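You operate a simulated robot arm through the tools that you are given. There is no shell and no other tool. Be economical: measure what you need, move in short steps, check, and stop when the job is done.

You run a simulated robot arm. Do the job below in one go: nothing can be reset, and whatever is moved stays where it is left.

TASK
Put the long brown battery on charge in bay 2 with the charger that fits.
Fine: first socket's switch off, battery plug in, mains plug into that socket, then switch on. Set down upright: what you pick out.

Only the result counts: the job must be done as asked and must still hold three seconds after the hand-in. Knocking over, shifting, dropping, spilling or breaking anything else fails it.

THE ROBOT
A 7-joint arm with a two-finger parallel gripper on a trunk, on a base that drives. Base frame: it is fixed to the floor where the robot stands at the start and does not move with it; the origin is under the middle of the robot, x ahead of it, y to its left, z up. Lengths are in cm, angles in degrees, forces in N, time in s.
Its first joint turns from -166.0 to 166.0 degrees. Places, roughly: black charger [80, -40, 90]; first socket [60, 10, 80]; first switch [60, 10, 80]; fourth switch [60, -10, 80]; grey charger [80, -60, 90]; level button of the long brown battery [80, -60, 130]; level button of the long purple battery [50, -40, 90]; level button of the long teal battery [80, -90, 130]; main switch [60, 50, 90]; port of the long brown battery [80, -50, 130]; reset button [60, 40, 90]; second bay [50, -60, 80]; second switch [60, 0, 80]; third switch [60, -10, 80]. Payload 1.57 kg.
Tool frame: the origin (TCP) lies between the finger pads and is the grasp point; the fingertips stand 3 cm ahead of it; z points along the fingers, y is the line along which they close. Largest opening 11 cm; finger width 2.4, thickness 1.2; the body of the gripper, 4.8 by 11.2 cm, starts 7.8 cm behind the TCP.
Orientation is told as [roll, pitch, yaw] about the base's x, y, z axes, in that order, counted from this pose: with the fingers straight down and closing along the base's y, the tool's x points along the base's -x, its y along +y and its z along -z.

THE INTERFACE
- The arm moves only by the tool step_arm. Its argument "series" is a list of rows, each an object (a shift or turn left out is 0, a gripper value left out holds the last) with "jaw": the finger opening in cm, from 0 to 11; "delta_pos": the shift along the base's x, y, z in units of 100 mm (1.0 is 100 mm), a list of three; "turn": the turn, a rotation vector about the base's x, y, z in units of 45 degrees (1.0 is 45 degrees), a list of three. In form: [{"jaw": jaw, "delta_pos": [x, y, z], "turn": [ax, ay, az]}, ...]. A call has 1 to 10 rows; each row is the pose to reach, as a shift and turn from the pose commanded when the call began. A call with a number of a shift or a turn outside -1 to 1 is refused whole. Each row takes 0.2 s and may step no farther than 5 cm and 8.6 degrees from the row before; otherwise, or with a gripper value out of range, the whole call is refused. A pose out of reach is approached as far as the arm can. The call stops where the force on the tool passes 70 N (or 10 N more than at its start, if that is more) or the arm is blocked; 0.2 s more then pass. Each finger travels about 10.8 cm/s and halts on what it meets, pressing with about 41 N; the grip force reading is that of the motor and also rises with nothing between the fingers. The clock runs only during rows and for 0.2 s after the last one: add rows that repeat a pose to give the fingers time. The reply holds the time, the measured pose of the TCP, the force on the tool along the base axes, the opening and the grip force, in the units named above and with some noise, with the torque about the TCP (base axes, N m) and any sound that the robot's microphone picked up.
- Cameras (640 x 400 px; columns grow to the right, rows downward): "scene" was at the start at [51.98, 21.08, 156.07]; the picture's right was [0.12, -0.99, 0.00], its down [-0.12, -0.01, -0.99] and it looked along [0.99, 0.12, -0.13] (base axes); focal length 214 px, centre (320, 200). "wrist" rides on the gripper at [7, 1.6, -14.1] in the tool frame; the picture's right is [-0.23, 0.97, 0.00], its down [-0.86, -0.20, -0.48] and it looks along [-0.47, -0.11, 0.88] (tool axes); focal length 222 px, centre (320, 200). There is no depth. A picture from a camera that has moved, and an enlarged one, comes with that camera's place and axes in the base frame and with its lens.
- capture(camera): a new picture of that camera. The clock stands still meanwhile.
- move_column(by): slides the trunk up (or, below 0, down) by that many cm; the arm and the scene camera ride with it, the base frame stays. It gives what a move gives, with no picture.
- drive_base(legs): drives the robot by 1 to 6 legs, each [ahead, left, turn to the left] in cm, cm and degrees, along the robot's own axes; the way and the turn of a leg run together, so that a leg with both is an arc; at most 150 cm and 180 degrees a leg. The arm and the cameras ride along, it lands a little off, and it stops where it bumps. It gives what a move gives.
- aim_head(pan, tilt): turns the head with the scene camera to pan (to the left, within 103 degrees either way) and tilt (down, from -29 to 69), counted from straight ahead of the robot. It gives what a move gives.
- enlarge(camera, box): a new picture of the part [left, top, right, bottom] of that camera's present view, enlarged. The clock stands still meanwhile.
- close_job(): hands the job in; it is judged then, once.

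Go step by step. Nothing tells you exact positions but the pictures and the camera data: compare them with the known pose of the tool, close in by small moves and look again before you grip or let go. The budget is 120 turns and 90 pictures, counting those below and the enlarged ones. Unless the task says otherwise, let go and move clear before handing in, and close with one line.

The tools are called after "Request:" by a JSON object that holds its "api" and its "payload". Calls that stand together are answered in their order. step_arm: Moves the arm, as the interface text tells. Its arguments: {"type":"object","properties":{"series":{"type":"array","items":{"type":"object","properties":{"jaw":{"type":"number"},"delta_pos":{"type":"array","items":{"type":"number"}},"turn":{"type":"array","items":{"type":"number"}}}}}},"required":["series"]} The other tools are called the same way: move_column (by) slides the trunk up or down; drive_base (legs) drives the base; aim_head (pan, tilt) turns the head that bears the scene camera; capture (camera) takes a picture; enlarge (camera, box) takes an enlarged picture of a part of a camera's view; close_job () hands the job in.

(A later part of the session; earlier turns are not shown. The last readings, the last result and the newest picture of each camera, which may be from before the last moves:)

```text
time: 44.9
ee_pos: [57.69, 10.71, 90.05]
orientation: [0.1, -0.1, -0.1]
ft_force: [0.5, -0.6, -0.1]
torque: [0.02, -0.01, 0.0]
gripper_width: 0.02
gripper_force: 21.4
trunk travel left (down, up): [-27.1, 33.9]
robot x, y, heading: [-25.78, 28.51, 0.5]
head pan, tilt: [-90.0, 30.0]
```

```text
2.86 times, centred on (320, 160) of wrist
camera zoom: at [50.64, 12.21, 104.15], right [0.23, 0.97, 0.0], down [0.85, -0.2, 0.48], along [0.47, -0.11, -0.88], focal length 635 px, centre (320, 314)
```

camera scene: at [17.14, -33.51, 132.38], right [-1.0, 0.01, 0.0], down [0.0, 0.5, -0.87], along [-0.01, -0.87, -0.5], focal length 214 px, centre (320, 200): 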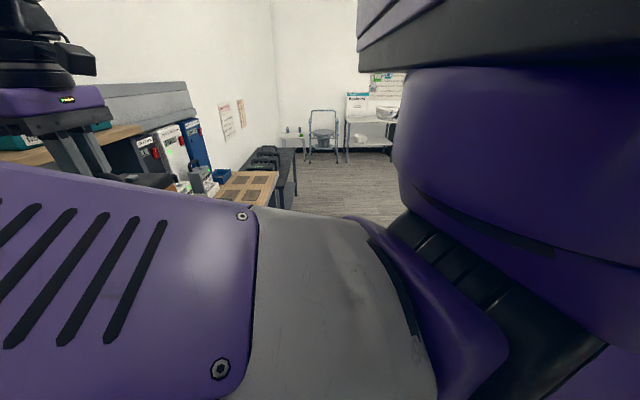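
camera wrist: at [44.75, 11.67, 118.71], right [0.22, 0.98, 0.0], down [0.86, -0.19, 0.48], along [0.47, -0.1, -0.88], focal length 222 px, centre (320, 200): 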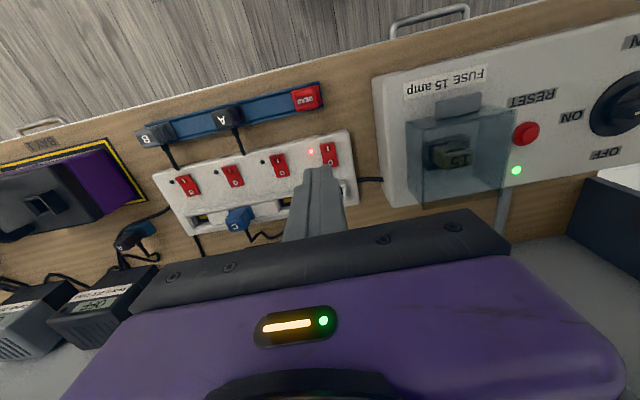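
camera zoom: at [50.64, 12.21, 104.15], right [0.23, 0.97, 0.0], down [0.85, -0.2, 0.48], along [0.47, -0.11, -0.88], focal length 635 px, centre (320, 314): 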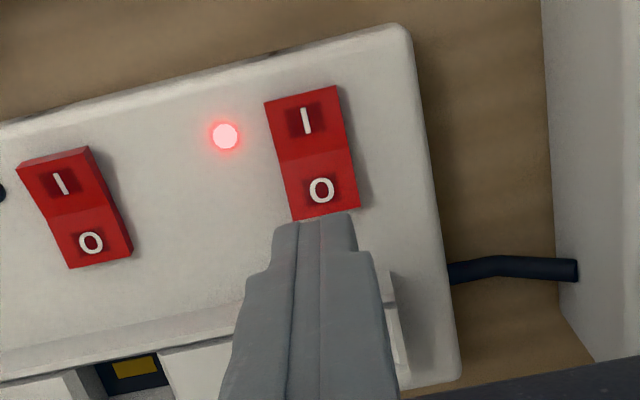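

Request:
{"api": "step_arm", "payload": {"series": [{"delta_pos": [-0.01, 0.01, -0.1]}, {"delta_pos": [-0.01, 0.01, -0.2]}, {"delta_pos": [-0.01, 0.01, -0.25]}, {"delta_pos": [-0.01, 0.01, -0.3]}, {"delta_pos": [-0.01, 0.01, -0.35]}]}}

```text
time: 46.1
ee_pos: [57.65, 10.78, 86.58]
orientation: [0.0, 0.0, -0.1]
ft_force: [0.5, -0.2, 0.2]
torque: [-0.02, -0.03, -0.04]
gripper_width: 0.02
gripper_force: 21.4
trunk travel left (down, up): [-27.1, 33.9]
robot x, y, heading: [-25.54, 28.53, 0.7]
head pan, tilt: [-90.0, 30.0]
```

Request:
{"api": "step_arm", "payload": {"series": [{"delta_pos": [0, 0, -0.03]}, {"delta_pos": [0, 0, -0.06]}, {"delta_pos": [0, 0, -0.09]}, {"delta_pos": [0, 0, -0.12]}, {"delta_pos": [0, 0, -0.15]}, {"delta_pos": [0, 0, -0.18]}]}}

Request:
{"api": "enlarge", "payload": {"camera": "wrist", "box": [220, 90, 420, 230]}}

```text
time: 47.2
ee_pos: [57.88, 10.74, 86.16]
orientation: [-0.3, -0.5, -0.1]
ft_force: [-2.2, 3.3, 28.7]
torque: [0.08, 0.4, -0.19]
gripper_width: 0.0
gripper_force: 21.1
trunk travel left (down, up): [-27.1, 33.9]
robot x, y, heading: [-25.94, 28.89, 0.1]
head pan, tilt: [-90.0, 30.0]
stopped in row 5: the force on the tool passed its limit at 75 N (the readings are from after the stop); the commanded pose is now the measured one
```

```text
2.86 times, centred on (320, 160) of wrist
camera zoom: at [50.75, 12.4, 100.18], right [0.23, 0.97, 0.0], down [0.85, -0.2, 0.49], along [0.47, -0.11, -0.87], focal length 635 px, centre (320, 314)
```

zoom: 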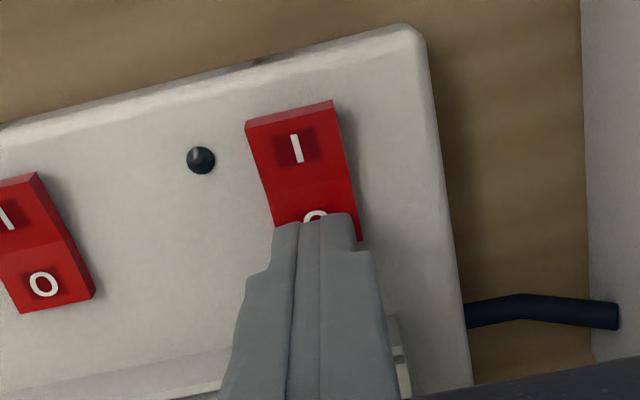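

Lamp 1 is off. I rise and go to the battery plug A near (64, −30).

Request:
{"api": "step_arm", "payload": {"series": [{"delta_pos": [0, 0, 0.3], "turn": [0.006, 0.01, 0]}, {"delta_pos": [0, 0, 0.7], "turn": [0.006, 0.01, 0]}, {"delta_pos": [-0.3, 0, 1.0], "turn": [0.006, 0.01, 0], "jaw": 6}]}}

Request:
{"api": "move_column", "payload": {"by": 12}}

Request:
{"api": "drive_base", "payload": {"legs": [[0, -42, 0]]}}

Request:
{"api": "capture", "payload": {"camera": "wrist"}}

Request:
{"api": "enlarge", "payload": {"camera": "wrist", "box": [240, 80, 400, 220]}}

```text
time: 48.0
ee_pos: [55.0, 10.8, 95.85]
orientation: [0.2, 0.2, 0.0]
ft_force: [-0.2, 0.0, -1.0]
torque: [0.02, 0.01, -0.02]
gripper_width: 5.99
gripper_force: 0.1
trunk travel left (down, up): [-27.1, 33.9]
robot x, y, heading: [-25.75, 28.43, 0.4]
head pan, tilt: [-90.0, 30.0]
```

```text
time: 49.5
ee_pos: [54.99, 10.66, 107.78]
orientation: [0.1, 0.2, 0.0]
ft_force: [1.1, -0.2, -0.6]
torque: [-0.02, 0.02, -0.01]
gripper_width: 6.0
gripper_force: 0.1
trunk travel left (down, up): [-39.1, 21.9]
robot x, y, heading: [-25.68, 28.42, 0.8]
head pan, tilt: [-90.0, 30.0]
```

```text
time: 52.1
ee_pos: [55.55, -31.21, 107.73]
orientation: [0.1, 0.1, 0.3]
ft_force: [0.3, 0.9, -0.8]
torque: [-0.01, -0.01, 0.0]
gripper_width: 6.0
gripper_force: 0.1
trunk travel left (down, up): [-39.1, 21.9]
robot x, y, heading: [-25.48, -13.49, 0.8]
head pan, tilt: [-90.0, 30.0]
```

```text
48 pictures are left
camera wrist: at [48.6, -29.68, 121.92], right [0.22, 0.97, 0.0], down [0.86, -0.2, 0.48], along [0.46, -0.1, -0.88], focal length 222 px, centre (320, 200)
```

wrist: 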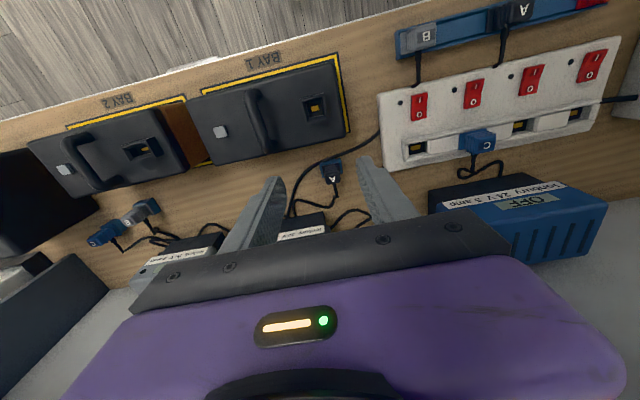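

```text
2.86 times, centred on (320, 150) of wrist
camera zoom: at [48.6, -29.68, 121.92], right [0.22, 0.97, 0.0], down [0.86, -0.2, 0.48], along [0.46, -0.1, -0.88], focal length 635 px, centre (320, 343)
```

zoom: 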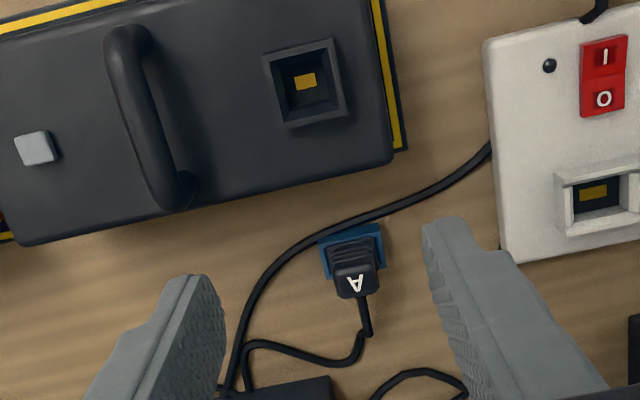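

Plug A stands in a blue holder at about (64, −30.8). Since the shelf front is near x≈67.5 above, I tilt the hand (fingers leaning toward +x) by 16° to keep the wrist clear, and approach.

Request:
{"api": "step_arm", "payload": {"series": [{"delta_pos": [0, 0, -0.1], "turn": [0, -0.12, 0]}, {"delta_pos": [0.1, 0.02, -0.4], "turn": [0, -0.24, 0]}, {"delta_pos": [0.3, 0.04, -0.7], "turn": [0, -0.36, 0]}, {"delta_pos": [0.4, 0.04, -0.95], "turn": [0, -0.36, 0]}]}}

Request:
{"api": "capture", "payload": {"camera": "wrist"}}

Request:
{"api": "capture", "payload": {"camera": "scene"}}

```text
time: 53.1
ee_pos: [59.7, -31.11, 98.11]
orientation: [0.0, -16.1, 0.2]
ft_force: [-0.3, -0.5, 0.8]
torque: [0.02, -0.04, -0.01]
gripper_width: 6.0
gripper_force: 0.2
trunk travel left (down, up): [-39.1, 21.9]
robot x, y, heading: [-25.16, -14.14, 0.7]
head pan, tilt: [-90.0, 30.0]
```

```text
46 pictures are left
camera wrist: at [48.94, -29.53, 109.85], right [0.21, 0.97, 0.06], down [0.69, -0.2, 0.7], along [0.69, -0.1, -0.71], focal length 222 px, centre (320, 200)
```

wrist: 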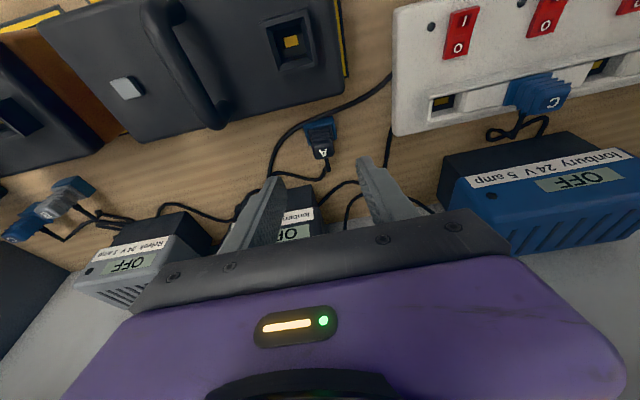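

```text
45 pictures are left
camera scene: at [17.33, -2.12, 136.39], right [-1.0, -0.02, 0.0], down [-0.01, 0.5, -0.87], along [0.01, -0.87, -0.5], focal length 214 px, centre (320, 200)
```

scene: 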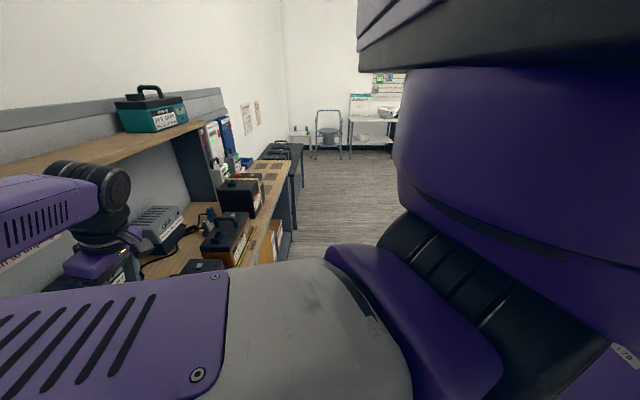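

The wrist clears the shelf with the tilt. Zooming on plug A.

Request:
{"api": "enlarge", "payload": {"camera": "wrist", "box": [260, 90, 380, 190]}}

```text
4.00 times, centred on (320, 140) of wrist
camera zoom: at [48.94, -29.53, 109.85], right [0.21, 0.97, 0.06], down [0.69, -0.2, 0.7], along [0.69, -0.1, -0.71], focal length 888 px, centre (320, 440)
```

zoom: 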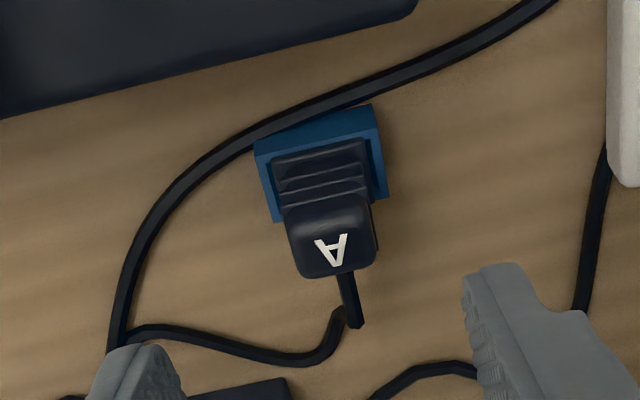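

Plug A top at about (62.9, −30.7, 87.3). Descending toward it with a check.

Request:
{"api": "step_arm", "payload": {"series": [{"delta_pos": [0.15, 0.04, -0.3], "jaw": 5}, {"delta_pos": [0.32, 0.04, -0.6]}, {"delta_pos": [0.32, 0.04, -0.7]}]}}

Request:
{"api": "enlarge", "payload": {"camera": "wrist", "box": [220, 80, 420, 220]}}

```text
time: 53.9
ee_pos: [62.86, -30.41, 91.07]
orientation: [-0.1, -16.0, 0.3]
ft_force: [-0.9, -0.2, 1.0]
torque: [-0.02, -0.01, 0.03]
gripper_width: 4.99
gripper_force: 0.0
trunk travel left (down, up): [-39.1, 21.9]
robot x, y, heading: [-25.25, -13.67, 0.8]
head pan, tilt: [-90.0, 30.0]
```

```text
2.86 times, centred on (320, 150) of wrist
camera zoom: at [52.18, -28.97, 102.77], right [0.21, 0.97, 0.06], down [0.69, -0.2, 0.7], along [0.69, -0.1, -0.72], focal length 635 px, centre (320, 343)
```

zoom: 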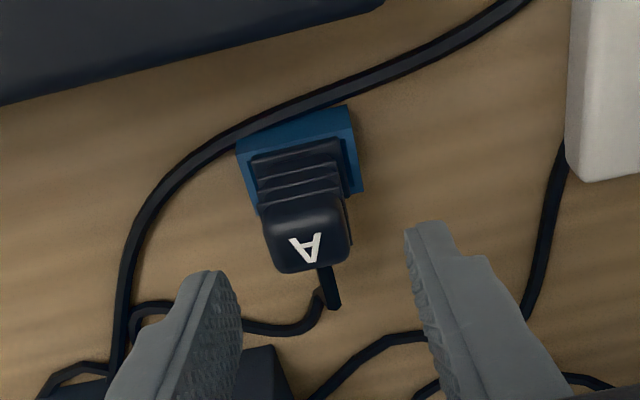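

Request:
{"api": "step_arm", "payload": {"series": [{"delta_pos": [0.02, -0.025, -0.25]}, {"delta_pos": [0.02, -0.025, -0.4]}, {"delta_pos": [0.02, -0.025, -0.51]}]}}

Request:
{"api": "capture", "payload": {"camera": "wrist"}}

```text
time: 54.7
ee_pos: [62.92, -30.59, 86.14]
orientation: [0.1, -15.9, 0.3]
ft_force: [-0.4, 0.3, -0.7]
torque: [-0.02, 0.02, 0.02]
gripper_width: 4.98
gripper_force: 0.0
trunk travel left (down, up): [-39.1, 21.9]
robot x, y, heading: [-25.25, -13.61, 0.8]
head pan, tilt: [-90.0, 30.0]
```

```text
42 pictures are left
camera wrist: at [52.15, -29.1, 97.89], right [0.21, 0.97, 0.06], down [0.69, -0.2, 0.7], along [0.69, -0.1, -0.72], focal length 222 px, centre (320, 200)
```

wrist: 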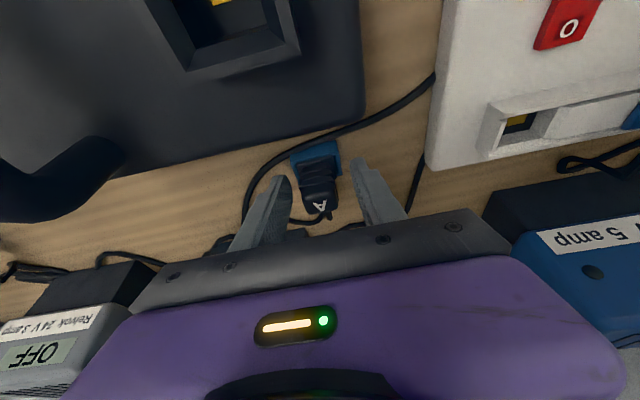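

The plug sits between the pads. Closing and pulling straight up gently.

Request:
{"api": "step_arm", "payload": {"series": [{"jaw": 0}, {"jaw": 0}, {"jaw": 0}, {"jaw": 0}]}}

Request:
{"api": "step_arm", "payload": {"series": [{"delta_pos": [0, 0, 0.05]}, {"delta_pos": [0, 0, 0.12]}, {"delta_pos": [0, 0, 0.2]}, {"delta_pos": [0, 0, 0.3]}, {"delta_pos": [0, 0, 0.4]}]}}

Request:
{"api": "capture", "payload": {"camera": "wrist"}}

```text
time: 55.7
ee_pos: [62.8, -30.63, 86.14]
orientation: [0.0, -16.0, 0.3]
ft_force: [0.2, -2.3, -1.4]
torque: [-0.13, -0.01, -0.04]
gripper_width: 2.51
gripper_force: 36.9
trunk travel left (down, up): [-39.1, 21.9]
robot x, y, heading: [-25.14, -13.79, 0.7]
head pan, tilt: [-90.0, 30.0]
```

```text
time: 56.9
ee_pos: [63.09, -30.53, 90.14]
orientation: [0.1, -15.9, 0.4]
ft_force: [0.1, -0.3, -0.5]
torque: [0.02, 0.04, -0.01]
gripper_width: 2.51
gripper_force: 37.3
trunk travel left (down, up): [-39.1, 21.9]
robot x, y, heading: [-25.46, -13.46, 1.0]
head pan, tilt: [-90.0, 30.0]
```

```text
41 pictures are left
camera wrist: at [52.37, -28.93, 101.82], right [0.21, 0.97, 0.06], down [0.69, -0.2, 0.7], along [0.69, -0.1, -0.72], focal length 222 px, centre (320, 200)
```

wrist: 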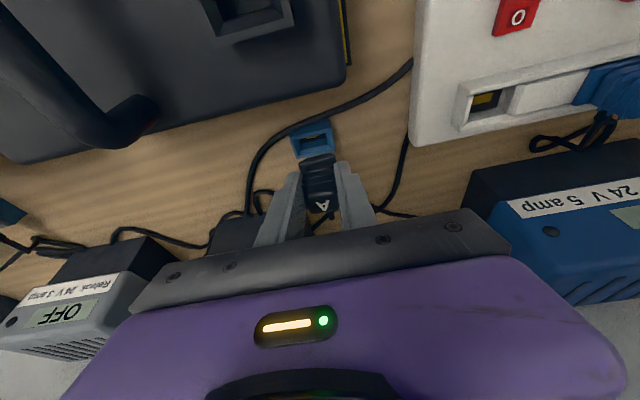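

Plug A is out of its holder. I raise it over the batteries and carry it to the brown battery's port near (53.5, −56.4).

Request:
{"api": "move_column", "payload": {"by": 13}}

Request:
{"api": "drive_base", "payload": {"legs": [[-11, -25.5, 0]]}}

Request:
{"api": "capture", "payload": {"camera": "wrist"}}

Request:
{"api": "enlarge", "payload": {"camera": "wrist", "box": [220, 80, 420, 220]}}

```text
time: 58.5
ee_pos: [63.18, -30.45, 103.11]
orientation: [0.1, -15.9, 0.2]
ft_force: [1.0, -0.1, -0.7]
torque: [0.01, 0.05, 0.04]
gripper_width: 2.5
gripper_force: 37.1
trunk travel left (down, up): [-52.1, 8.9]
robot x, y, heading: [-25.08, -13.72, 0.7]
head pan, tilt: [-90.0, 30.0]
```

```text
time: 60.4
ee_pos: [52.77, -56.1, 103.16]
orientation: [0.1, -16.0, 0.3]
ft_force: [-0.5, 0.3, -0.1]
torque: [-0.06, 0.02, 0.02]
gripper_width: 2.51
gripper_force: 36.8
trunk travel left (down, up): [-52.1, 8.9]
robot x, y, heading: [-35.69, -40.01, 1.2]
head pan, tilt: [-90.0, 30.0]
```

```text
40 pictures are left
camera wrist: at [41.97, -54.6, 114.8], right [0.21, 0.98, 0.06], down [0.69, -0.2, 0.7], along [0.69, -0.1, -0.72], focal length 222 px, centre (320, 200)
```

wrist: 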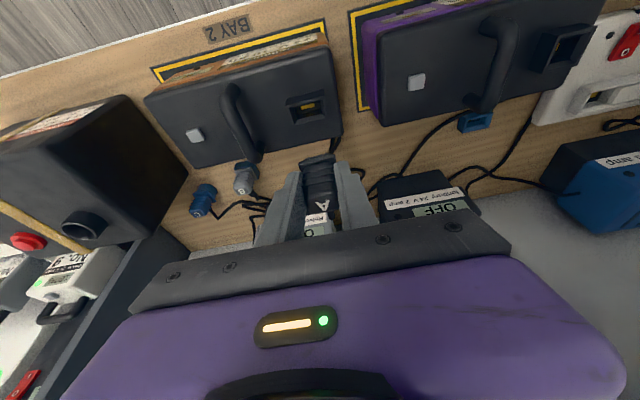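

```text
2.86 times, centred on (320, 150) of wrist
camera zoom: at [41.97, -54.6, 114.8], right [0.21, 0.98, 0.06], down [0.69, -0.2, 0.7], along [0.69, -0.1, -0.72], focal length 635 px, centre (320, 343)
```

zoom: 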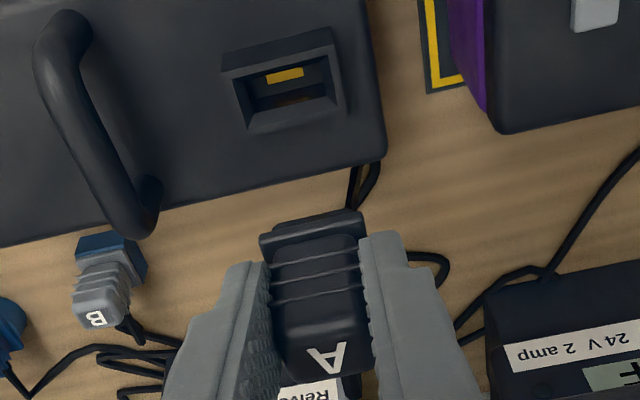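

Port centre is about (51.8, −56.4), rim z≈90.3. I align above it and come down partway.

Request:
{"api": "step_arm", "payload": {"series": [{"delta_pos": [-0.05, -0.02, -0.1]}, {"delta_pos": [-0.09, -0.03, -0.3]}, {"delta_pos": [-0.09, -0.03, -0.35]}]}}

Request:
{"api": "enlarge", "payload": {"camera": "wrist", "box": [240, 80, 400, 210]}}

```text
time: 61.2
ee_pos: [51.79, -56.39, 99.67]
orientation: [0.1, -16.0, 0.4]
ft_force: [-0.4, 0.0, -0.4]
torque: [-0.01, 0.01, 0.05]
gripper_width: 2.5
gripper_force: 37.1
trunk travel left (down, up): [-52.1, 8.9]
robot x, y, heading: [-35.47, -39.99, 1.0]
head pan, tilt: [-90.0, 30.0]
```

```text
3.08 times, centred on (320, 145) of wrist
camera zoom: at [41.08, -54.97, 111.28], right [0.21, 0.98, 0.06], down [0.69, -0.19, 0.7], along [0.69, -0.1, -0.72], focal length 684 px, centre (320, 369)
```

zoom: 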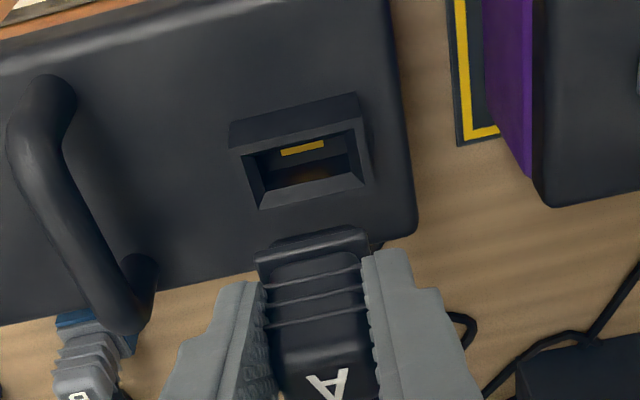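

Holder triangulates to (63.3, −30.6, 81.2), so the plug axis is ≈0.4 ahead of TCP. I shift −0.8 in x and check again.

Request:
{"api": "step_arm", "payload": {"series": [{"delta_pos": [-0.08, -0.008, 0]}, {"delta_pos": [-0.08, -0.008, 0]}]}}

Request:
{"api": "enlarge", "payload": {"camera": "wrist", "box": [270, 90, 370, 190]}}

```text
time: 61.8
ee_pos: [50.97, -56.58, 99.67]
orientation: [0.1, -16.0, 0.4]
ft_force: [0.3, 0.9, -1.5]
torque: [-0.03, 0.0, 0.01]
gripper_width: 2.52
gripper_force: 37.0
trunk travel left (down, up): [-52.1, 8.9]
robot x, y, heading: [-36.43, -39.5, 1.0]
head pan, tilt: [-90.0, 30.0]
```

```text
4.00 times, centred on (320, 140) of wrist
camera zoom: at [40.25, -55.01, 111.31], right [0.21, 0.98, 0.06], down [0.69, -0.2, 0.7], along [0.69, -0.1, -0.72], focal length 888 px, centre (320, 440)
```

zoom: 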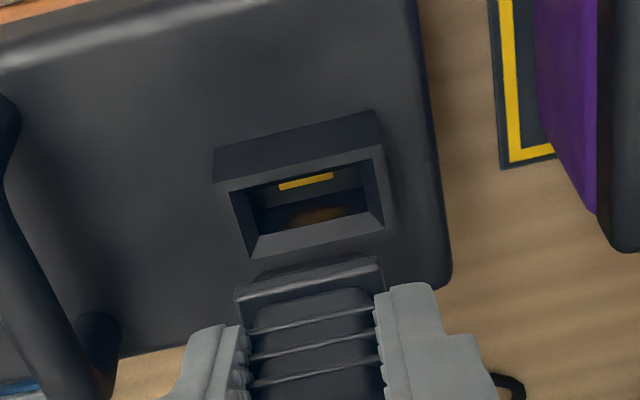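

Aligned in y; port ≈(51.4, −56.3). Lowering slowly.

Request:
{"api": "step_arm", "payload": {"series": [{"delta_pos": [0, 0, -0.06]}, {"delta_pos": [0, 0, -0.12]}, {"delta_pos": [0, 0, -0.18]}, {"delta_pos": [0, 0, -0.24]}]}}

Request:
{"api": "enlarge", "payload": {"camera": "wrist", "box": [270, 90, 370, 190]}}

```text
time: 62.8
ee_pos: [50.9, -56.51, 97.13]
orientation: [0.1, -16.0, 0.5]
ft_force: [0.5, 0.3, -1.2]
torque: [-0.01, -0.01, -0.01]
gripper_width: 2.5
gripper_force: 36.0
trunk travel left (down, up): [-52.1, 8.9]
robot x, y, heading: [-35.84, -39.38, 1.0]
head pan, tilt: [-90.0, 30.0]
```

```text
4.00 times, centred on (320, 140) of wrist
camera zoom: at [40.16, -55.04, 108.84], right [0.21, 0.98, 0.06], down [0.69, -0.2, 0.7], along [0.69, -0.1, -0.72], focal length 888 px, centre (320, 440)
```

zoom: 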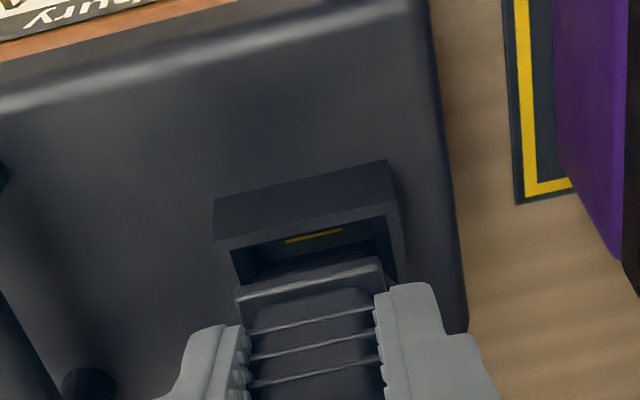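

Request:
{"api": "step_arm", "payload": {"series": [{"delta_pos": [0.012, 0, -0.02]}, {"delta_pos": [0.012, 0, -0.05]}, {"delta_pos": [0.012, 0, -0.08]}, {"delta_pos": [0.012, 0, -0.11]}]}}

Request:
{"api": "enlarge", "payload": {"camera": "wrist", "box": [270, 90, 370, 190]}}

```text
time: 63.8
ee_pos: [50.94, -56.55, 96.16]
orientation: [0.1, -16.0, 0.4]
ft_force: [-3.5, -0.2, 0.9]
torque: [-0.02, 0.21, -0.06]
gripper_width: 2.51
gripper_force: 36.5
trunk travel left (down, up): [-52.1, 8.9]
robot x, y, heading: [-35.72, -39.58, 0.7]
head pan, tilt: [-90.0, 30.0]
```

```text
4.00 times, centred on (320, 140) of wrist
camera zoom: at [40.27, -55.01, 107.77], right [0.21, 0.98, 0.06], down [0.69, -0.2, 0.7], along [0.69, -0.1, -0.72], focal length 888 px, centre (320, 440)
```

zoom: 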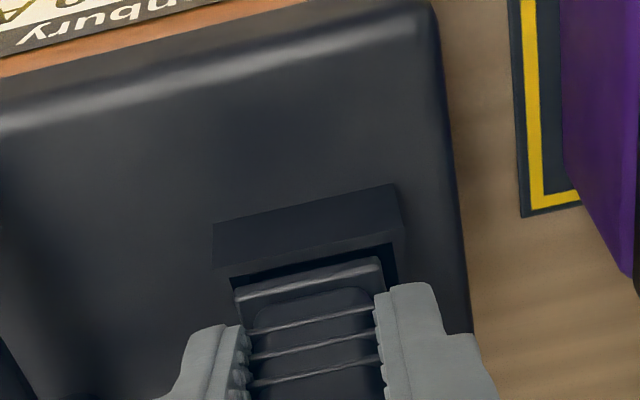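

A light push in −x: touching the far wall. I ease back in x by 0.1 and go on.

Request:
{"api": "step_arm", "payload": {"series": [{"delta_pos": [-0.012, 0, 0]}, {"delta_pos": [-0.012, 0, -0.03]}, {"delta_pos": [-0.012, 0, -0.06]}, {"delta_pos": [-0.012, 0, -0.09]}]}}

```text
time: 64.8
ee_pos: [50.97, -56.45, 95.66]
orientation: [0.1, -16.3, 0.4]
ft_force: [-11.7, 7.7, 39.8]
torque: [0.68, 0.32, 0.03]
gripper_width: 2.52
gripper_force: 36.6
trunk travel left (down, up): [-52.1, 8.9]
robot x, y, heading: [-35.59, -39.77, 1.0]
head pan, tilt: [-90.0, 30.0]
```

Request:
{"api": "enlarge", "payload": {"camera": "wrist", "box": [250, 90, 390, 230]}}

```text
2.86 times, centred on (320, 160) of wrist
camera zoom: at [40.2, -54.98, 107.3], right [0.21, 0.98, 0.06], down [0.69, -0.19, 0.7], along [0.69, -0.1, -0.71], focal length 635 px, centre (320, 314)
```

zoom: 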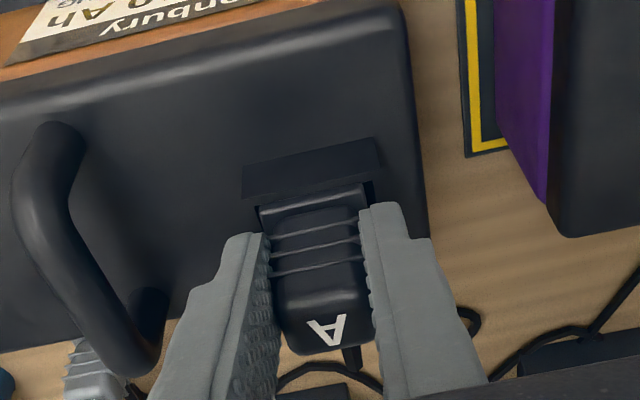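

Seating depth is about what the holder geometry predicted. I push slightly more with a small −x correction to make sure it's home.

Request:
{"api": "step_arm", "payload": {"series": [{"delta_pos": [-0.015, 0, 0]}, {"delta_pos": [-0.02, 0, -0.03]}, {"delta_pos": [-0.02, 0, -0.06]}]}}

Request:
{"api": "enlarge", "payload": {"camera": "wrist", "box": [250, 90, 390, 230]}}

```text
time: 65.6
ee_pos: [50.85, -56.53, 94.97]
orientation: [0.1, -16.4, 0.5]
ft_force: [2.3, 6.3, 50.6]
torque: [0.22, -0.2, 0.03]
gripper_width: 2.53
gripper_force: 36.8
trunk travel left (down, up): [-52.1, 8.9]
robot x, y, heading: [-35.5, -39.64, 0.9]
head pan, tilt: [-90.0, 30.0]
```

```text
2.86 times, centred on (320, 160) of wrist
camera zoom: at [40.07, -55.0, 106.61], right [0.21, 0.98, 0.06], down [0.69, -0.19, 0.7], along [0.7, -0.1, -0.71], focal length 635 px, centre (320, 314)
```

zoom: 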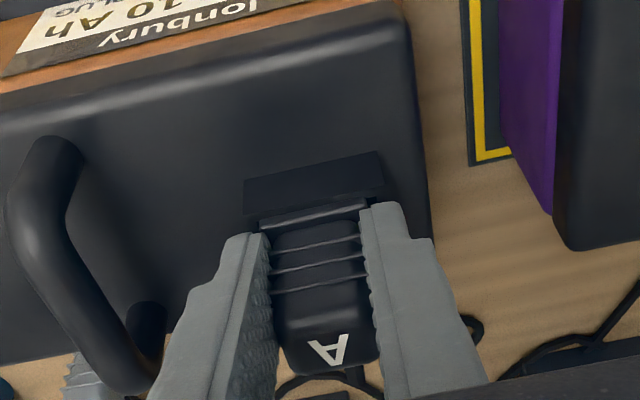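

It slid in another 0.7 cm. One more small push.

Request:
{"api": "step_arm", "payload": {"series": [{"delta_pos": [0, 0.005, -0.02]}, {"delta_pos": [0, 0.01, -0.04]}]}}

Request:
{"api": "enlarge", "payload": {"camera": "wrist", "box": [250, 90, 390, 230]}}

```text
time: 66.2
ee_pos: [51.05, -56.57, 94.95]
orientation: [0.0, -16.8, 0.5]
ft_force: [-5.4, 3.5, 26.8]
torque: [0.21, 0.32, -0.09]
gripper_width: 2.55
gripper_force: 36.6
trunk travel left (down, up): [-52.1, 8.9]
robot x, y, heading: [-35.77, -39.58, 0.9]
head pan, tilt: [-90.0, 30.0]
stopped in row 2: the force on the tool passed its limit at 72 N (the readings are from after the stop); the commanded pose is now the measured one
```

```text
2.86 times, centred on (320, 160) of wrist
camera zoom: at [40.19, -55.06, 106.53], right [0.21, 0.98, 0.06], down [0.68, -0.19, 0.71], along [0.7, -0.11, -0.71], focal length 635 px, centre (320, 314)
```

zoom: 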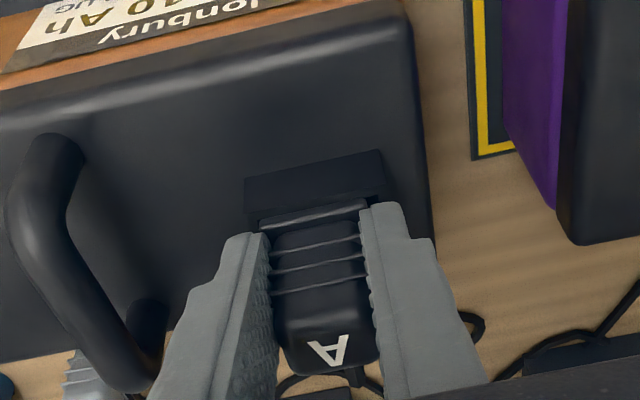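

It has bottomed out. Releasing and backing up to check it.

Request:
{"api": "step_arm", "payload": {"series": [{"delta_pos": [0, 0, 0.02]}, {"delta_pos": [0, 0, 0.02], "jaw": 4.5}, {"delta_pos": [0, 0, 0.02], "jaw": 4.5}, {"delta_pos": [-0.02, 0, 0.3]}, {"delta_pos": [-0.1, 0, 0.7]}, {"delta_pos": [-0.1, 0, 1.0]}]}}

Request:
{"api": "capture", "payload": {"camera": "wrist"}}

Request:
{"api": "enlarge", "payload": {"camera": "wrist", "box": [230, 60, 390, 200]}}

```text
time: 67.6
ee_pos: [50.11, -56.61, 104.82]
orientation: [-0.1, -16.4, 0.4]
ft_force: [-0.2, -0.5, -1.1]
torque: [0.0, 0.02, 0.03]
gripper_width: 4.51
gripper_force: 0.0
trunk travel left (down, up): [-52.1, 8.9]
robot x, y, heading: [-35.92, -39.75, 0.8]
head pan, tilt: [-90.0, 30.0]
```

```text
31 pictures are left
camera wrist: at [39.42, -55.17, 116.39], right [0.21, 0.98, 0.06], down [0.69, -0.19, 0.7], along [0.7, -0.1, -0.71], focal length 222 px, centre (320, 200)
```

wrist: 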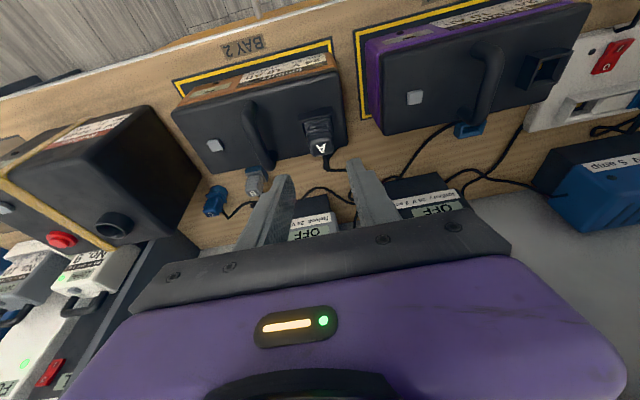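

```text
2.86 times, centred on (310, 130) of wrist
camera zoom: at [39.42, -55.17, 116.39], right [0.21, 0.98, 0.06], down [0.69, -0.19, 0.7], along [0.7, -0.1, -0.71], focal length 635 px, centre (349, 400)
```

zoom: 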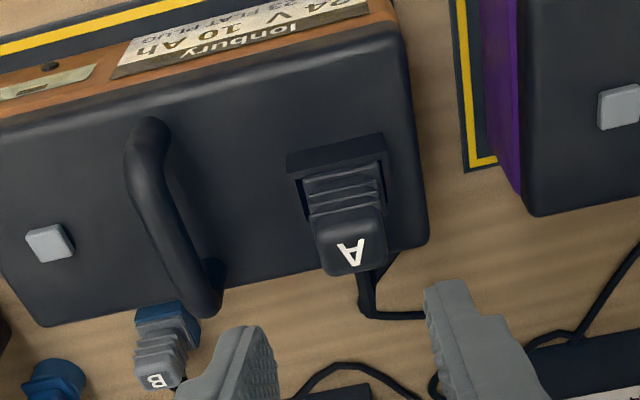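

Battery plug A is seated. Now I go to the mains plug A on the rail near (46.7, −1).

Request:
{"api": "drive_base", "payload": {"legs": [[-7, 55.5, 0]]}}

Request:
{"api": "capture", "payload": {"camera": "wrist"}}

Request:
{"api": "enlarge", "payload": {"camera": "wrist", "box": [240, 60, 440, 200]}}

```text
time: 70.9
ee_pos: [42.04, 0.95, 104.83]
orientation: [-0.1, -16.6, 1.5]
ft_force: [0.1, 0.0, -0.2]
torque: [0.0, 0.01, 0.03]
gripper_width: 4.48
gripper_force: 0.0
trunk travel left (down, up): [-52.1, 8.9]
robot x, y, heading: [-44.25, 16.58, 2.1]
head pan, tilt: [-90.0, 30.0]
```

```text
29 pictures are left
camera wrist: at [31.2, 2.35, 116.38], right [0.19, 0.98, 0.06], down [0.69, -0.18, 0.7], along [0.7, -0.09, -0.71], focal length 222 px, centre (320, 200)
```

wrist: 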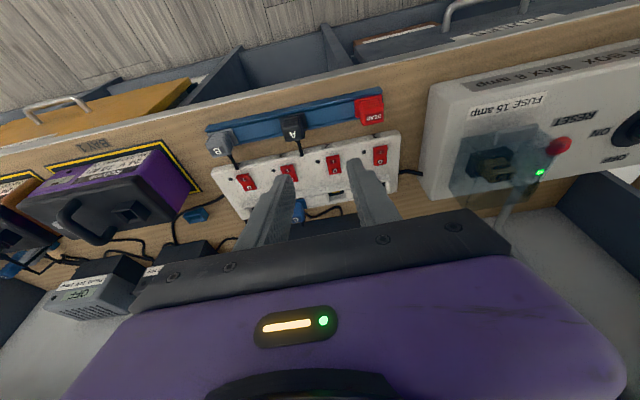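

```text
2.86 times, centred on (340, 130) of wrist
camera zoom: at [31.2, 2.35, 116.38], right [0.19, 0.98, 0.06], down [0.69, -0.18, 0.7], along [0.7, -0.09, -0.71], focal length 635 px, centre (263, 400)
```

zoom: 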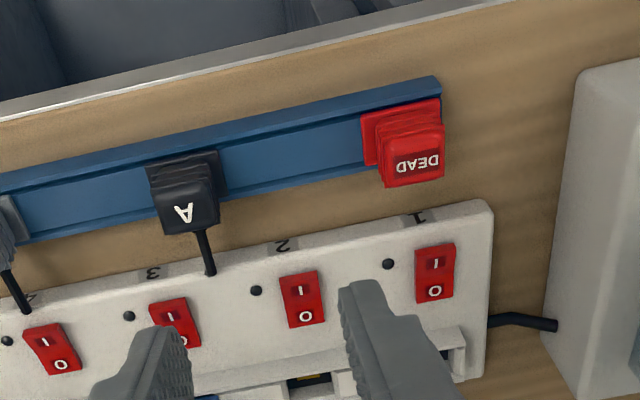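

Mains plug A top is at (46.7, −2.7, 86.2). Approaching above it.

Request:
{"api": "step_arm", "payload": {"series": [{"delta_pos": [0.2, -0.15, -0.25], "turn": [0, 0.01, -0.033], "jaw": 5}, {"delta_pos": [0.4, -0.3, -0.55], "turn": [0, 0.01, -0.033]}, {"delta_pos": [0.46, -0.36, -0.9], "turn": [0, 0.01, -0.033]}, {"delta_pos": [0.46, -0.36, -1.0], "turn": [0, 0.01, -0.033]}]}}

Request:
{"api": "step_arm", "payload": {"series": [{"delta_pos": [0, 0, -0.2]}, {"delta_pos": [0, 0, -0.4]}]}}

Request:
{"api": "enlarge", "payload": {"camera": "wrist", "box": [220, 80, 420, 220]}}

```text
time: 71.9
ee_pos: [46.79, -2.41, 94.68]
orientation: [0.0, -16.1, -0.1]
ft_force: [-0.2, -0.5, 0.2]
torque: [0.03, 0.05, 0.0]
gripper_width: 5.02
gripper_force: 0.0
trunk travel left (down, up): [-52.1, 8.9]
robot x, y, heading: [-44.06, 16.8, 1.8]
head pan, tilt: [-90.0, 30.0]
```

```text
time: 72.5
ee_pos: [46.84, -2.57, 90.92]
orientation: [-0.1, -16.1, -0.2]
ft_force: [-0.3, -0.4, 0.4]
torque: [0.03, 0.0, 0.0]
gripper_width: 5.02
gripper_force: 0.1
trunk travel left (down, up): [-52.1, 8.9]
robot x, y, heading: [-44.13, 16.76, 2.0]
head pan, tilt: [-90.0, 30.0]
```

```text
2.86 times, centred on (320, 150) of wrist
camera zoom: at [36.13, -0.93, 102.55], right [0.22, 0.97, 0.06], down [0.69, -0.2, 0.7], along [0.69, -0.11, -0.71], focal length 635 px, centre (320, 343)
```

zoom: 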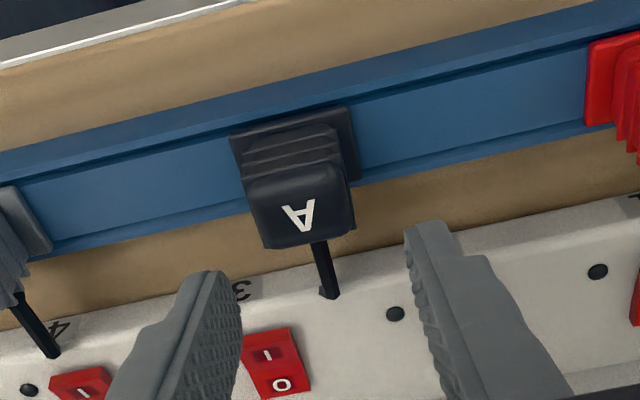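

Request:
{"api": "step_arm", "payload": {"series": [{"delta_pos": [-0.04, -0.012, -0.25]}, {"delta_pos": [-0.04, -0.012, -0.42]}, {"delta_pos": [-0.04, -0.012, -0.5]}]}}

Request:
{"api": "capture", "payload": {"camera": "wrist"}}

```text
time: 73.3
ee_pos: [46.26, -2.79, 85.92]
orientation: [-0.1, -16.0, 0.0]
ft_force: [0.5, 0.0, -0.6]
torque: [0.01, 0.02, 0.02]
gripper_width: 5.01
gripper_force: 0.1
trunk travel left (down, up): [-52.1, 8.9]
robot x, y, heading: [-44.04, 16.4, 2.0]
head pan, tilt: [-90.0, 30.0]
```

```text
26 pictures are left
camera wrist: at [35.64, -1.18, 97.59], right [0.22, 0.97, 0.06], down [0.69, -0.2, 0.7], along [0.69, -0.11, -0.72], focal length 222 px, centre (320, 200)
```

wrist: 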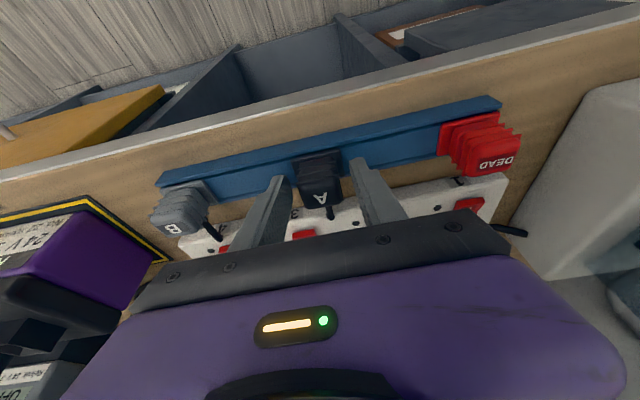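

Plug between the pads; closing and pulling up.

Request:
{"api": "step_arm", "payload": {"series": [{"jaw": 0}, {"jaw": 0}, {"jaw": 0}, {"jaw": 0}, {"jaw": 0}]}}

Request:
{"api": "step_arm", "payload": {"series": [{"delta_pos": [0, 0, 0.05]}, {"delta_pos": [0, 0, 0.12]}, {"delta_pos": [0, 0, 0.2]}, {"delta_pos": [0, 0, 0.3]}, {"delta_pos": [0, 0, 0.45]}]}}

Request:
{"api": "capture", "payload": {"camera": "wrist"}}

```text
time: 74.5
ee_pos: [46.24, -2.84, 86.03]
orientation: [0.1, -16.0, 0.0]
ft_force: [-0.7, -0.8, -0.1]
torque: [-0.01, -0.01, 0.02]
gripper_width: 2.89
gripper_force: 38.6
trunk travel left (down, up): [-52.1, 8.9]
robot x, y, heading: [-44.11, 16.74, 1.9]
head pan, tilt: [-90.0, 30.0]
```

```text
time: 75.7
ee_pos: [46.25, -2.77, 90.42]
orientation: [-0.1, -16.0, 0.1]
ft_force: [-0.3, 0.7, -1.3]
torque: [0.0, 0.01, 0.0]
gripper_width: 2.91
gripper_force: 38.5
trunk travel left (down, up): [-52.1, 8.9]
robot x, y, heading: [-44.42, 16.64, 1.9]
head pan, tilt: [-90.0, 30.0]
```

```text
25 pictures are left
camera wrist: at [35.54, -1.11, 101.96], right [0.22, 0.97, 0.06], down [0.69, -0.2, 0.7], along [0.69, -0.11, -0.72], focal length 222 px, centre (320, 200)
```

wrist: 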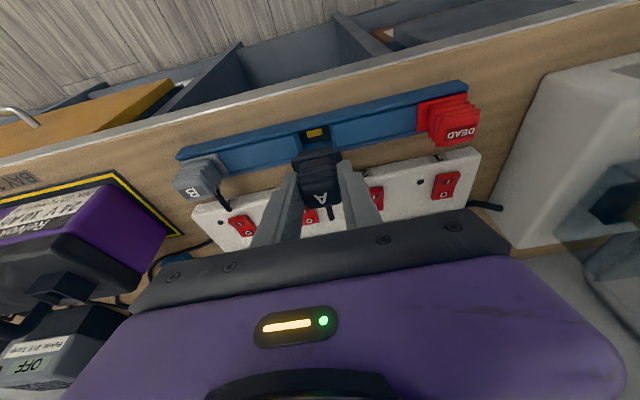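

Mains plug A is out. I raise it and drive toward socket 1 (≈63, 11.4).

Request:
{"api": "move_column", "payload": {"by": 6}}

Request:
{"api": "drive_base", "payload": {"legs": [[14.5, 13.2, 0]]}}

Request:
{"api": "capture", "payload": {"camera": "wrist"}}

Request:
{"api": "enlarge", "payload": {"camera": "wrist", "box": [230, 60, 390, 220]}}

```text
time: 76.7
ee_pos: [46.23, -2.64, 96.27]
orientation: [0.0, -15.9, -0.1]
ft_force: [-0.3, 0.1, -0.1]
torque: [0.01, -0.03, 0.0]
gripper_width: 2.93
gripper_force: 39.1
trunk travel left (down, up): [-58.1, 2.9]
robot x, y, heading: [-44.12, 16.39, 2.0]
head pan, tilt: [-90.0, 30.0]
```

```text
time: 78.2
ee_pos: [60.51, 10.93, 96.27]
orientation: [0.0, -16.0, -0.2]
ft_force: [-1.1, -0.4, -0.6]
torque: [0.02, 0.01, -0.02]
gripper_width: 2.91
gripper_force: 38.6
trunk travel left (down, up): [-58.1, 2.9]
robot x, y, heading: [-29.71, 30.69, 2.2]
head pan, tilt: [-90.0, 30.0]
```

```text
24 pictures are left
camera wrist: at [49.78, 12.59, 107.96], right [0.22, 0.97, 0.06], down [0.69, -0.2, 0.7], along [0.69, -0.11, -0.72], focal length 222 px, centre (320, 200)
```

wrist: 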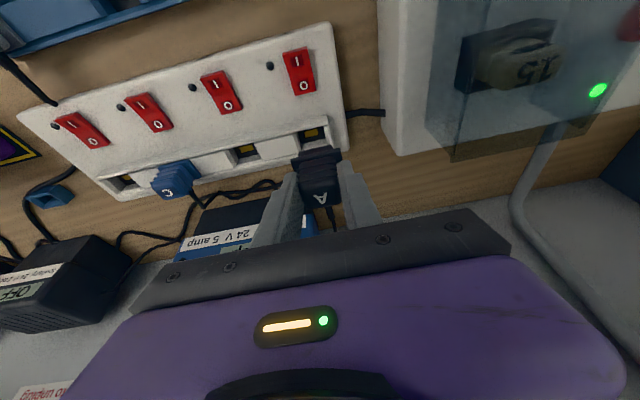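

```text
2.50 times, centred on (310, 140) of wrist
camera zoom: at [49.78, 12.59, 107.96], right [0.22, 0.97, 0.06], down [0.69, -0.2, 0.7], along [0.69, -0.11, -0.72], focal length 555 px, centre (345, 350)
```

zoom: 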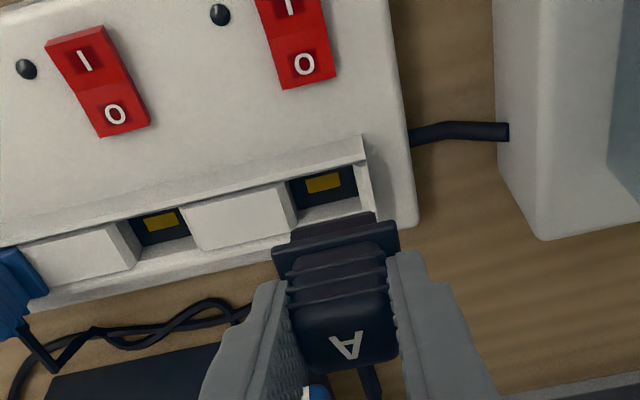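

Socket 1 is centred about (62.6, 10.2, 83.4). I align and lower partway.

Request:
{"api": "step_arm", "payload": {"series": [{"delta_pos": [0.1, -0.035, 0]}, {"delta_pos": [0.21, -0.07, -0.15]}, {"delta_pos": [0.21, -0.07, -0.3]}, {"delta_pos": [0.21, -0.07, -0.42]}]}}

Request:
{"api": "enlarge", "payload": {"camera": "wrist", "box": [250, 90, 390, 210]}}

```text
time: 79.2
ee_pos: [62.46, 10.23, 92.01]
orientation: [0.1, -16.0, -0.1]
ft_force: [-0.4, -0.8, -0.3]
torque: [-0.01, 0.02, 0.0]
gripper_width: 2.89
gripper_force: 38.9
trunk travel left (down, up): [-58.1, 2.9]
robot x, y, heading: [-30.04, 30.22, 2.0]
head pan, tilt: [-90.0, 30.0]
```

```text
3.33 times, centred on (320, 150) of wrist
camera zoom: at [51.84, 11.88, 103.66], right [0.22, 0.97, 0.06], down [0.69, -0.2, 0.7], along [0.69, -0.11, -0.72], focal length 740 px, centre (320, 367)
```

zoom: 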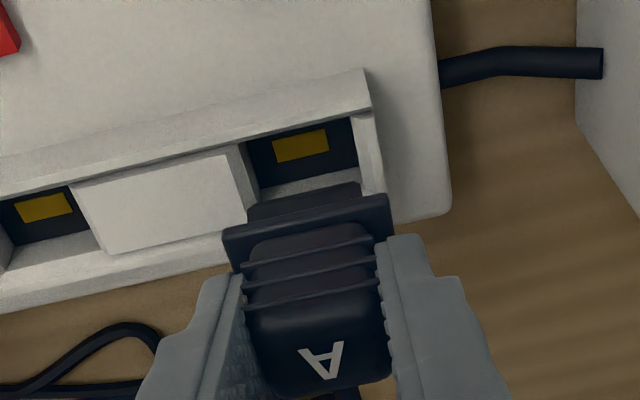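

Alignment looks right (opening x 61.5–63.5, y centre 10.4). Lowering slowly.

Request:
{"api": "step_arm", "payload": {"series": [{"delta_pos": [0, 0.005, -0.08]}, {"delta_pos": [0, 0.005, -0.16]}, {"delta_pos": [0, 0.005, -0.22]}, {"delta_pos": [0, 0.005, -0.27]}, {"delta_pos": [0, 0.005, -0.32]}]}}

Request:
{"api": "enlarge", "payload": {"camera": "wrist", "box": [250, 90, 390, 210]}}

```text
time: 80.5
ee_pos: [62.48, 10.39, 88.95]
orientation: [0.0, -15.9, 0.0]
ft_force: [-2.1, 0.4, -0.3]
torque: [-0.02, 0.08, 0.07]
gripper_width: 2.89
gripper_force: 38.6
trunk travel left (down, up): [-58.1, 2.9]
robot x, y, heading: [-29.86, 30.82, 2.0]
head pan, tilt: [-90.0, 30.0]
```

```text
3.33 times, centred on (320, 150) of wrist
camera zoom: at [51.8, 11.89, 100.6], right [0.22, 0.97, 0.06], down [0.69, -0.2, 0.7], along [0.69, -0.11, -0.72], focal length 740 px, centre (320, 367)
```

zoom: 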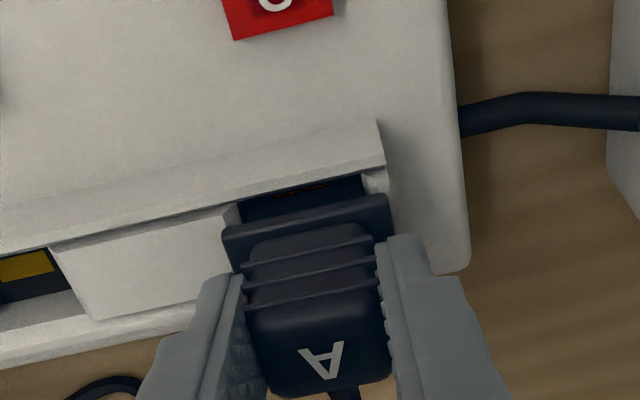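

A slight touch on the far side; easing −x 0.12 and continuing down.

Request:
{"api": "step_arm", "payload": {"series": [{"delta_pos": [-0.012, 0, 0]}, {"delta_pos": [-0.015, 0, -0.04]}, {"delta_pos": [-0.018, 0, -0.08]}, {"delta_pos": [-0.018, 0, -0.12]}]}}

```text
time: 81.5
ee_pos: [62.48, 10.28, 88.14]
orientation: [-0.2, -16.3, -0.1]
ft_force: [-9.2, 1.6, 42.2]
torque: [0.33, 0.2, -0.06]
gripper_width: 2.92
gripper_force: 39.4
trunk travel left (down, up): [-58.1, 2.9]
robot x, y, heading: [-29.77, 30.56, 1.8]
head pan, tilt: [-90.0, 30.0]
```

Request:
{"api": "step_arm", "payload": {"series": [{"delta_pos": [-0.015, 0, 0.01]}, {"delta_pos": [-0.022, 0, -0.02]}, {"delta_pos": [-0.022, 0, -0.05]}]}}

Request:
{"api": "enlarge", "payload": {"camera": "wrist", "box": [250, 90, 390, 210]}}

```text
time: 82.5
ee_pos: [62.56, 10.29, 87.87]
orientation: [-0.1, -16.6, 0.0]
ft_force: [-22.8, 7.9, 38.3]
torque: [0.78, 0.82, 0.13]
gripper_width: 2.96
gripper_force: 39.0
trunk travel left (down, up): [-58.1, 2.9]
robot x, y, heading: [-29.92, 30.36, 1.7]
head pan, tilt: [-90.0, 30.0]
stopped in row 3: the force on the tool passed its limit at 70 N (the readings are from after the stop); the commanded pose is now the measured one
```

```text
3.33 times, centred on (320, 150) of wrist
camera zoom: at [51.67, 11.91, 99.53], right [0.22, 0.97, 0.06], down [0.68, -0.2, 0.7], along [0.7, -0.11, -0.71], focal length 740 px, centre (320, 367)
```

zoom: 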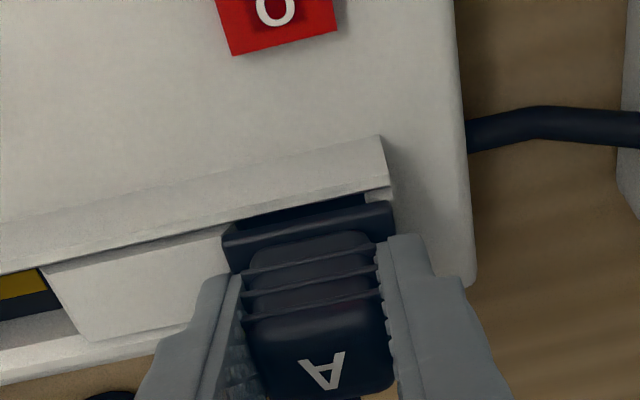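

Vertical load deflects the tool toward +x and the plug rubs the far wall. I lift slightly, shift clearly to −x, and try again.

Request:
{"api": "step_arm", "payload": {"series": [{"delta_pos": [0, 0, 0.05]}, {"delta_pos": [-0.04, 0, 0.08], "turn": [0, 0.013, 0]}, {"delta_pos": [-0.05, 0, 0.08], "turn": [0, 0.013, 0]}]}}

Request:
{"api": "enlarge", "payload": {"camera": "wrist", "box": [250, 90, 390, 210]}}

```text
time: 83.2
ee_pos: [62.19, 10.2, 88.44]
orientation: [-0.2, -15.9, 0.0]
ft_force: [5.7, -1.0, -2.3]
torque: [0.02, -0.27, 0.07]
gripper_width: 2.91
gripper_force: 38.8
trunk travel left (down, up): [-58.1, 2.9]
robot x, y, heading: [-30.11, 30.11, 1.8]
head pan, tilt: [-90.0, 30.0]
```

```text
3.33 times, centred on (320, 150) of wrist
camera zoom: at [51.54, 11.88, 100.18], right [0.22, 0.97, 0.06], down [0.69, -0.2, 0.7], along [0.69, -0.11, -0.72], focal length 740 px, centre (320, 367)
```

zoom: 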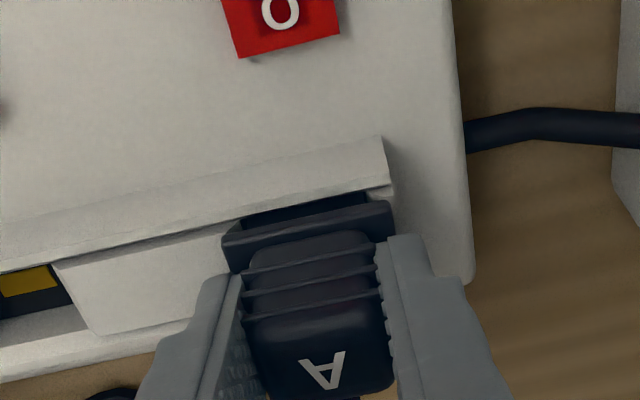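

The insert is inside the opening with x play ≈62.2–62.5. Pressing down with gradual −x compensation.

Request:
{"api": "step_arm", "payload": {"series": [{"delta_pos": [0.01, 0.01, -0.02]}, {"delta_pos": [0.008, 0.01, -0.06]}, {"delta_pos": [0.0, 0.01, -0.09]}, {"delta_pos": [-0.012, 0.01, -0.12]}, {"delta_pos": [-0.022, 0.01, -0.15]}]}}

Request:
{"api": "enlarge", "payload": {"camera": "wrist", "box": [250, 90, 390, 210]}}

```text
time: 84.5
ee_pos: [62.54, 10.32, 87.98]
orientation: [-0.2, -16.7, 0.2]
ft_force: [-9.6, 4.5, 30.1]
torque: [0.64, 0.53, -0.03]
gripper_width: 2.95
gripper_force: 38.6
trunk travel left (down, up): [-58.1, 2.9]
robot x, y, heading: [-29.78, 30.15, 2.0]
head pan, tilt: [-90.0, 30.0]
stopped in row 5: the force on the tool passed its limit at 72 N (the readings are from after the stop); the commanded pose is now the measured one
```

```text
3.33 times, centred on (320, 150) of wrist
camera zoom: at [51.62, 11.93, 99.5], right [0.22, 0.97, 0.06], down [0.68, -0.19, 0.71], along [0.7, -0.11, -0.71], focal length 740 px, centre (320, 367)
```

zoom: 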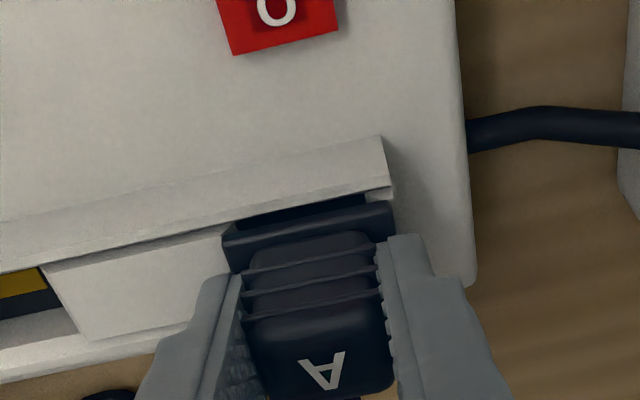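

It may already be resting on the blocks. I compare with how plug C sits in socket 3.

Request:
{"api": "enlarge", "payload": {"camera": "wrist", "box": [60, 80, 380, 280]}}

```text
2.00 times, centred on (220, 180) of wrist
camera zoom: at [51.62, 11.93, 99.5], right [0.22, 0.97, 0.06], down [0.68, -0.19, 0.71], along [0.7, -0.11, -0.71], focal length 444 px, centre (520, 240)
```

zoom: 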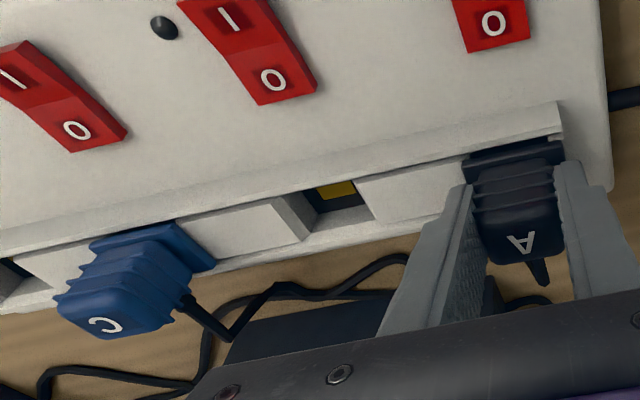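

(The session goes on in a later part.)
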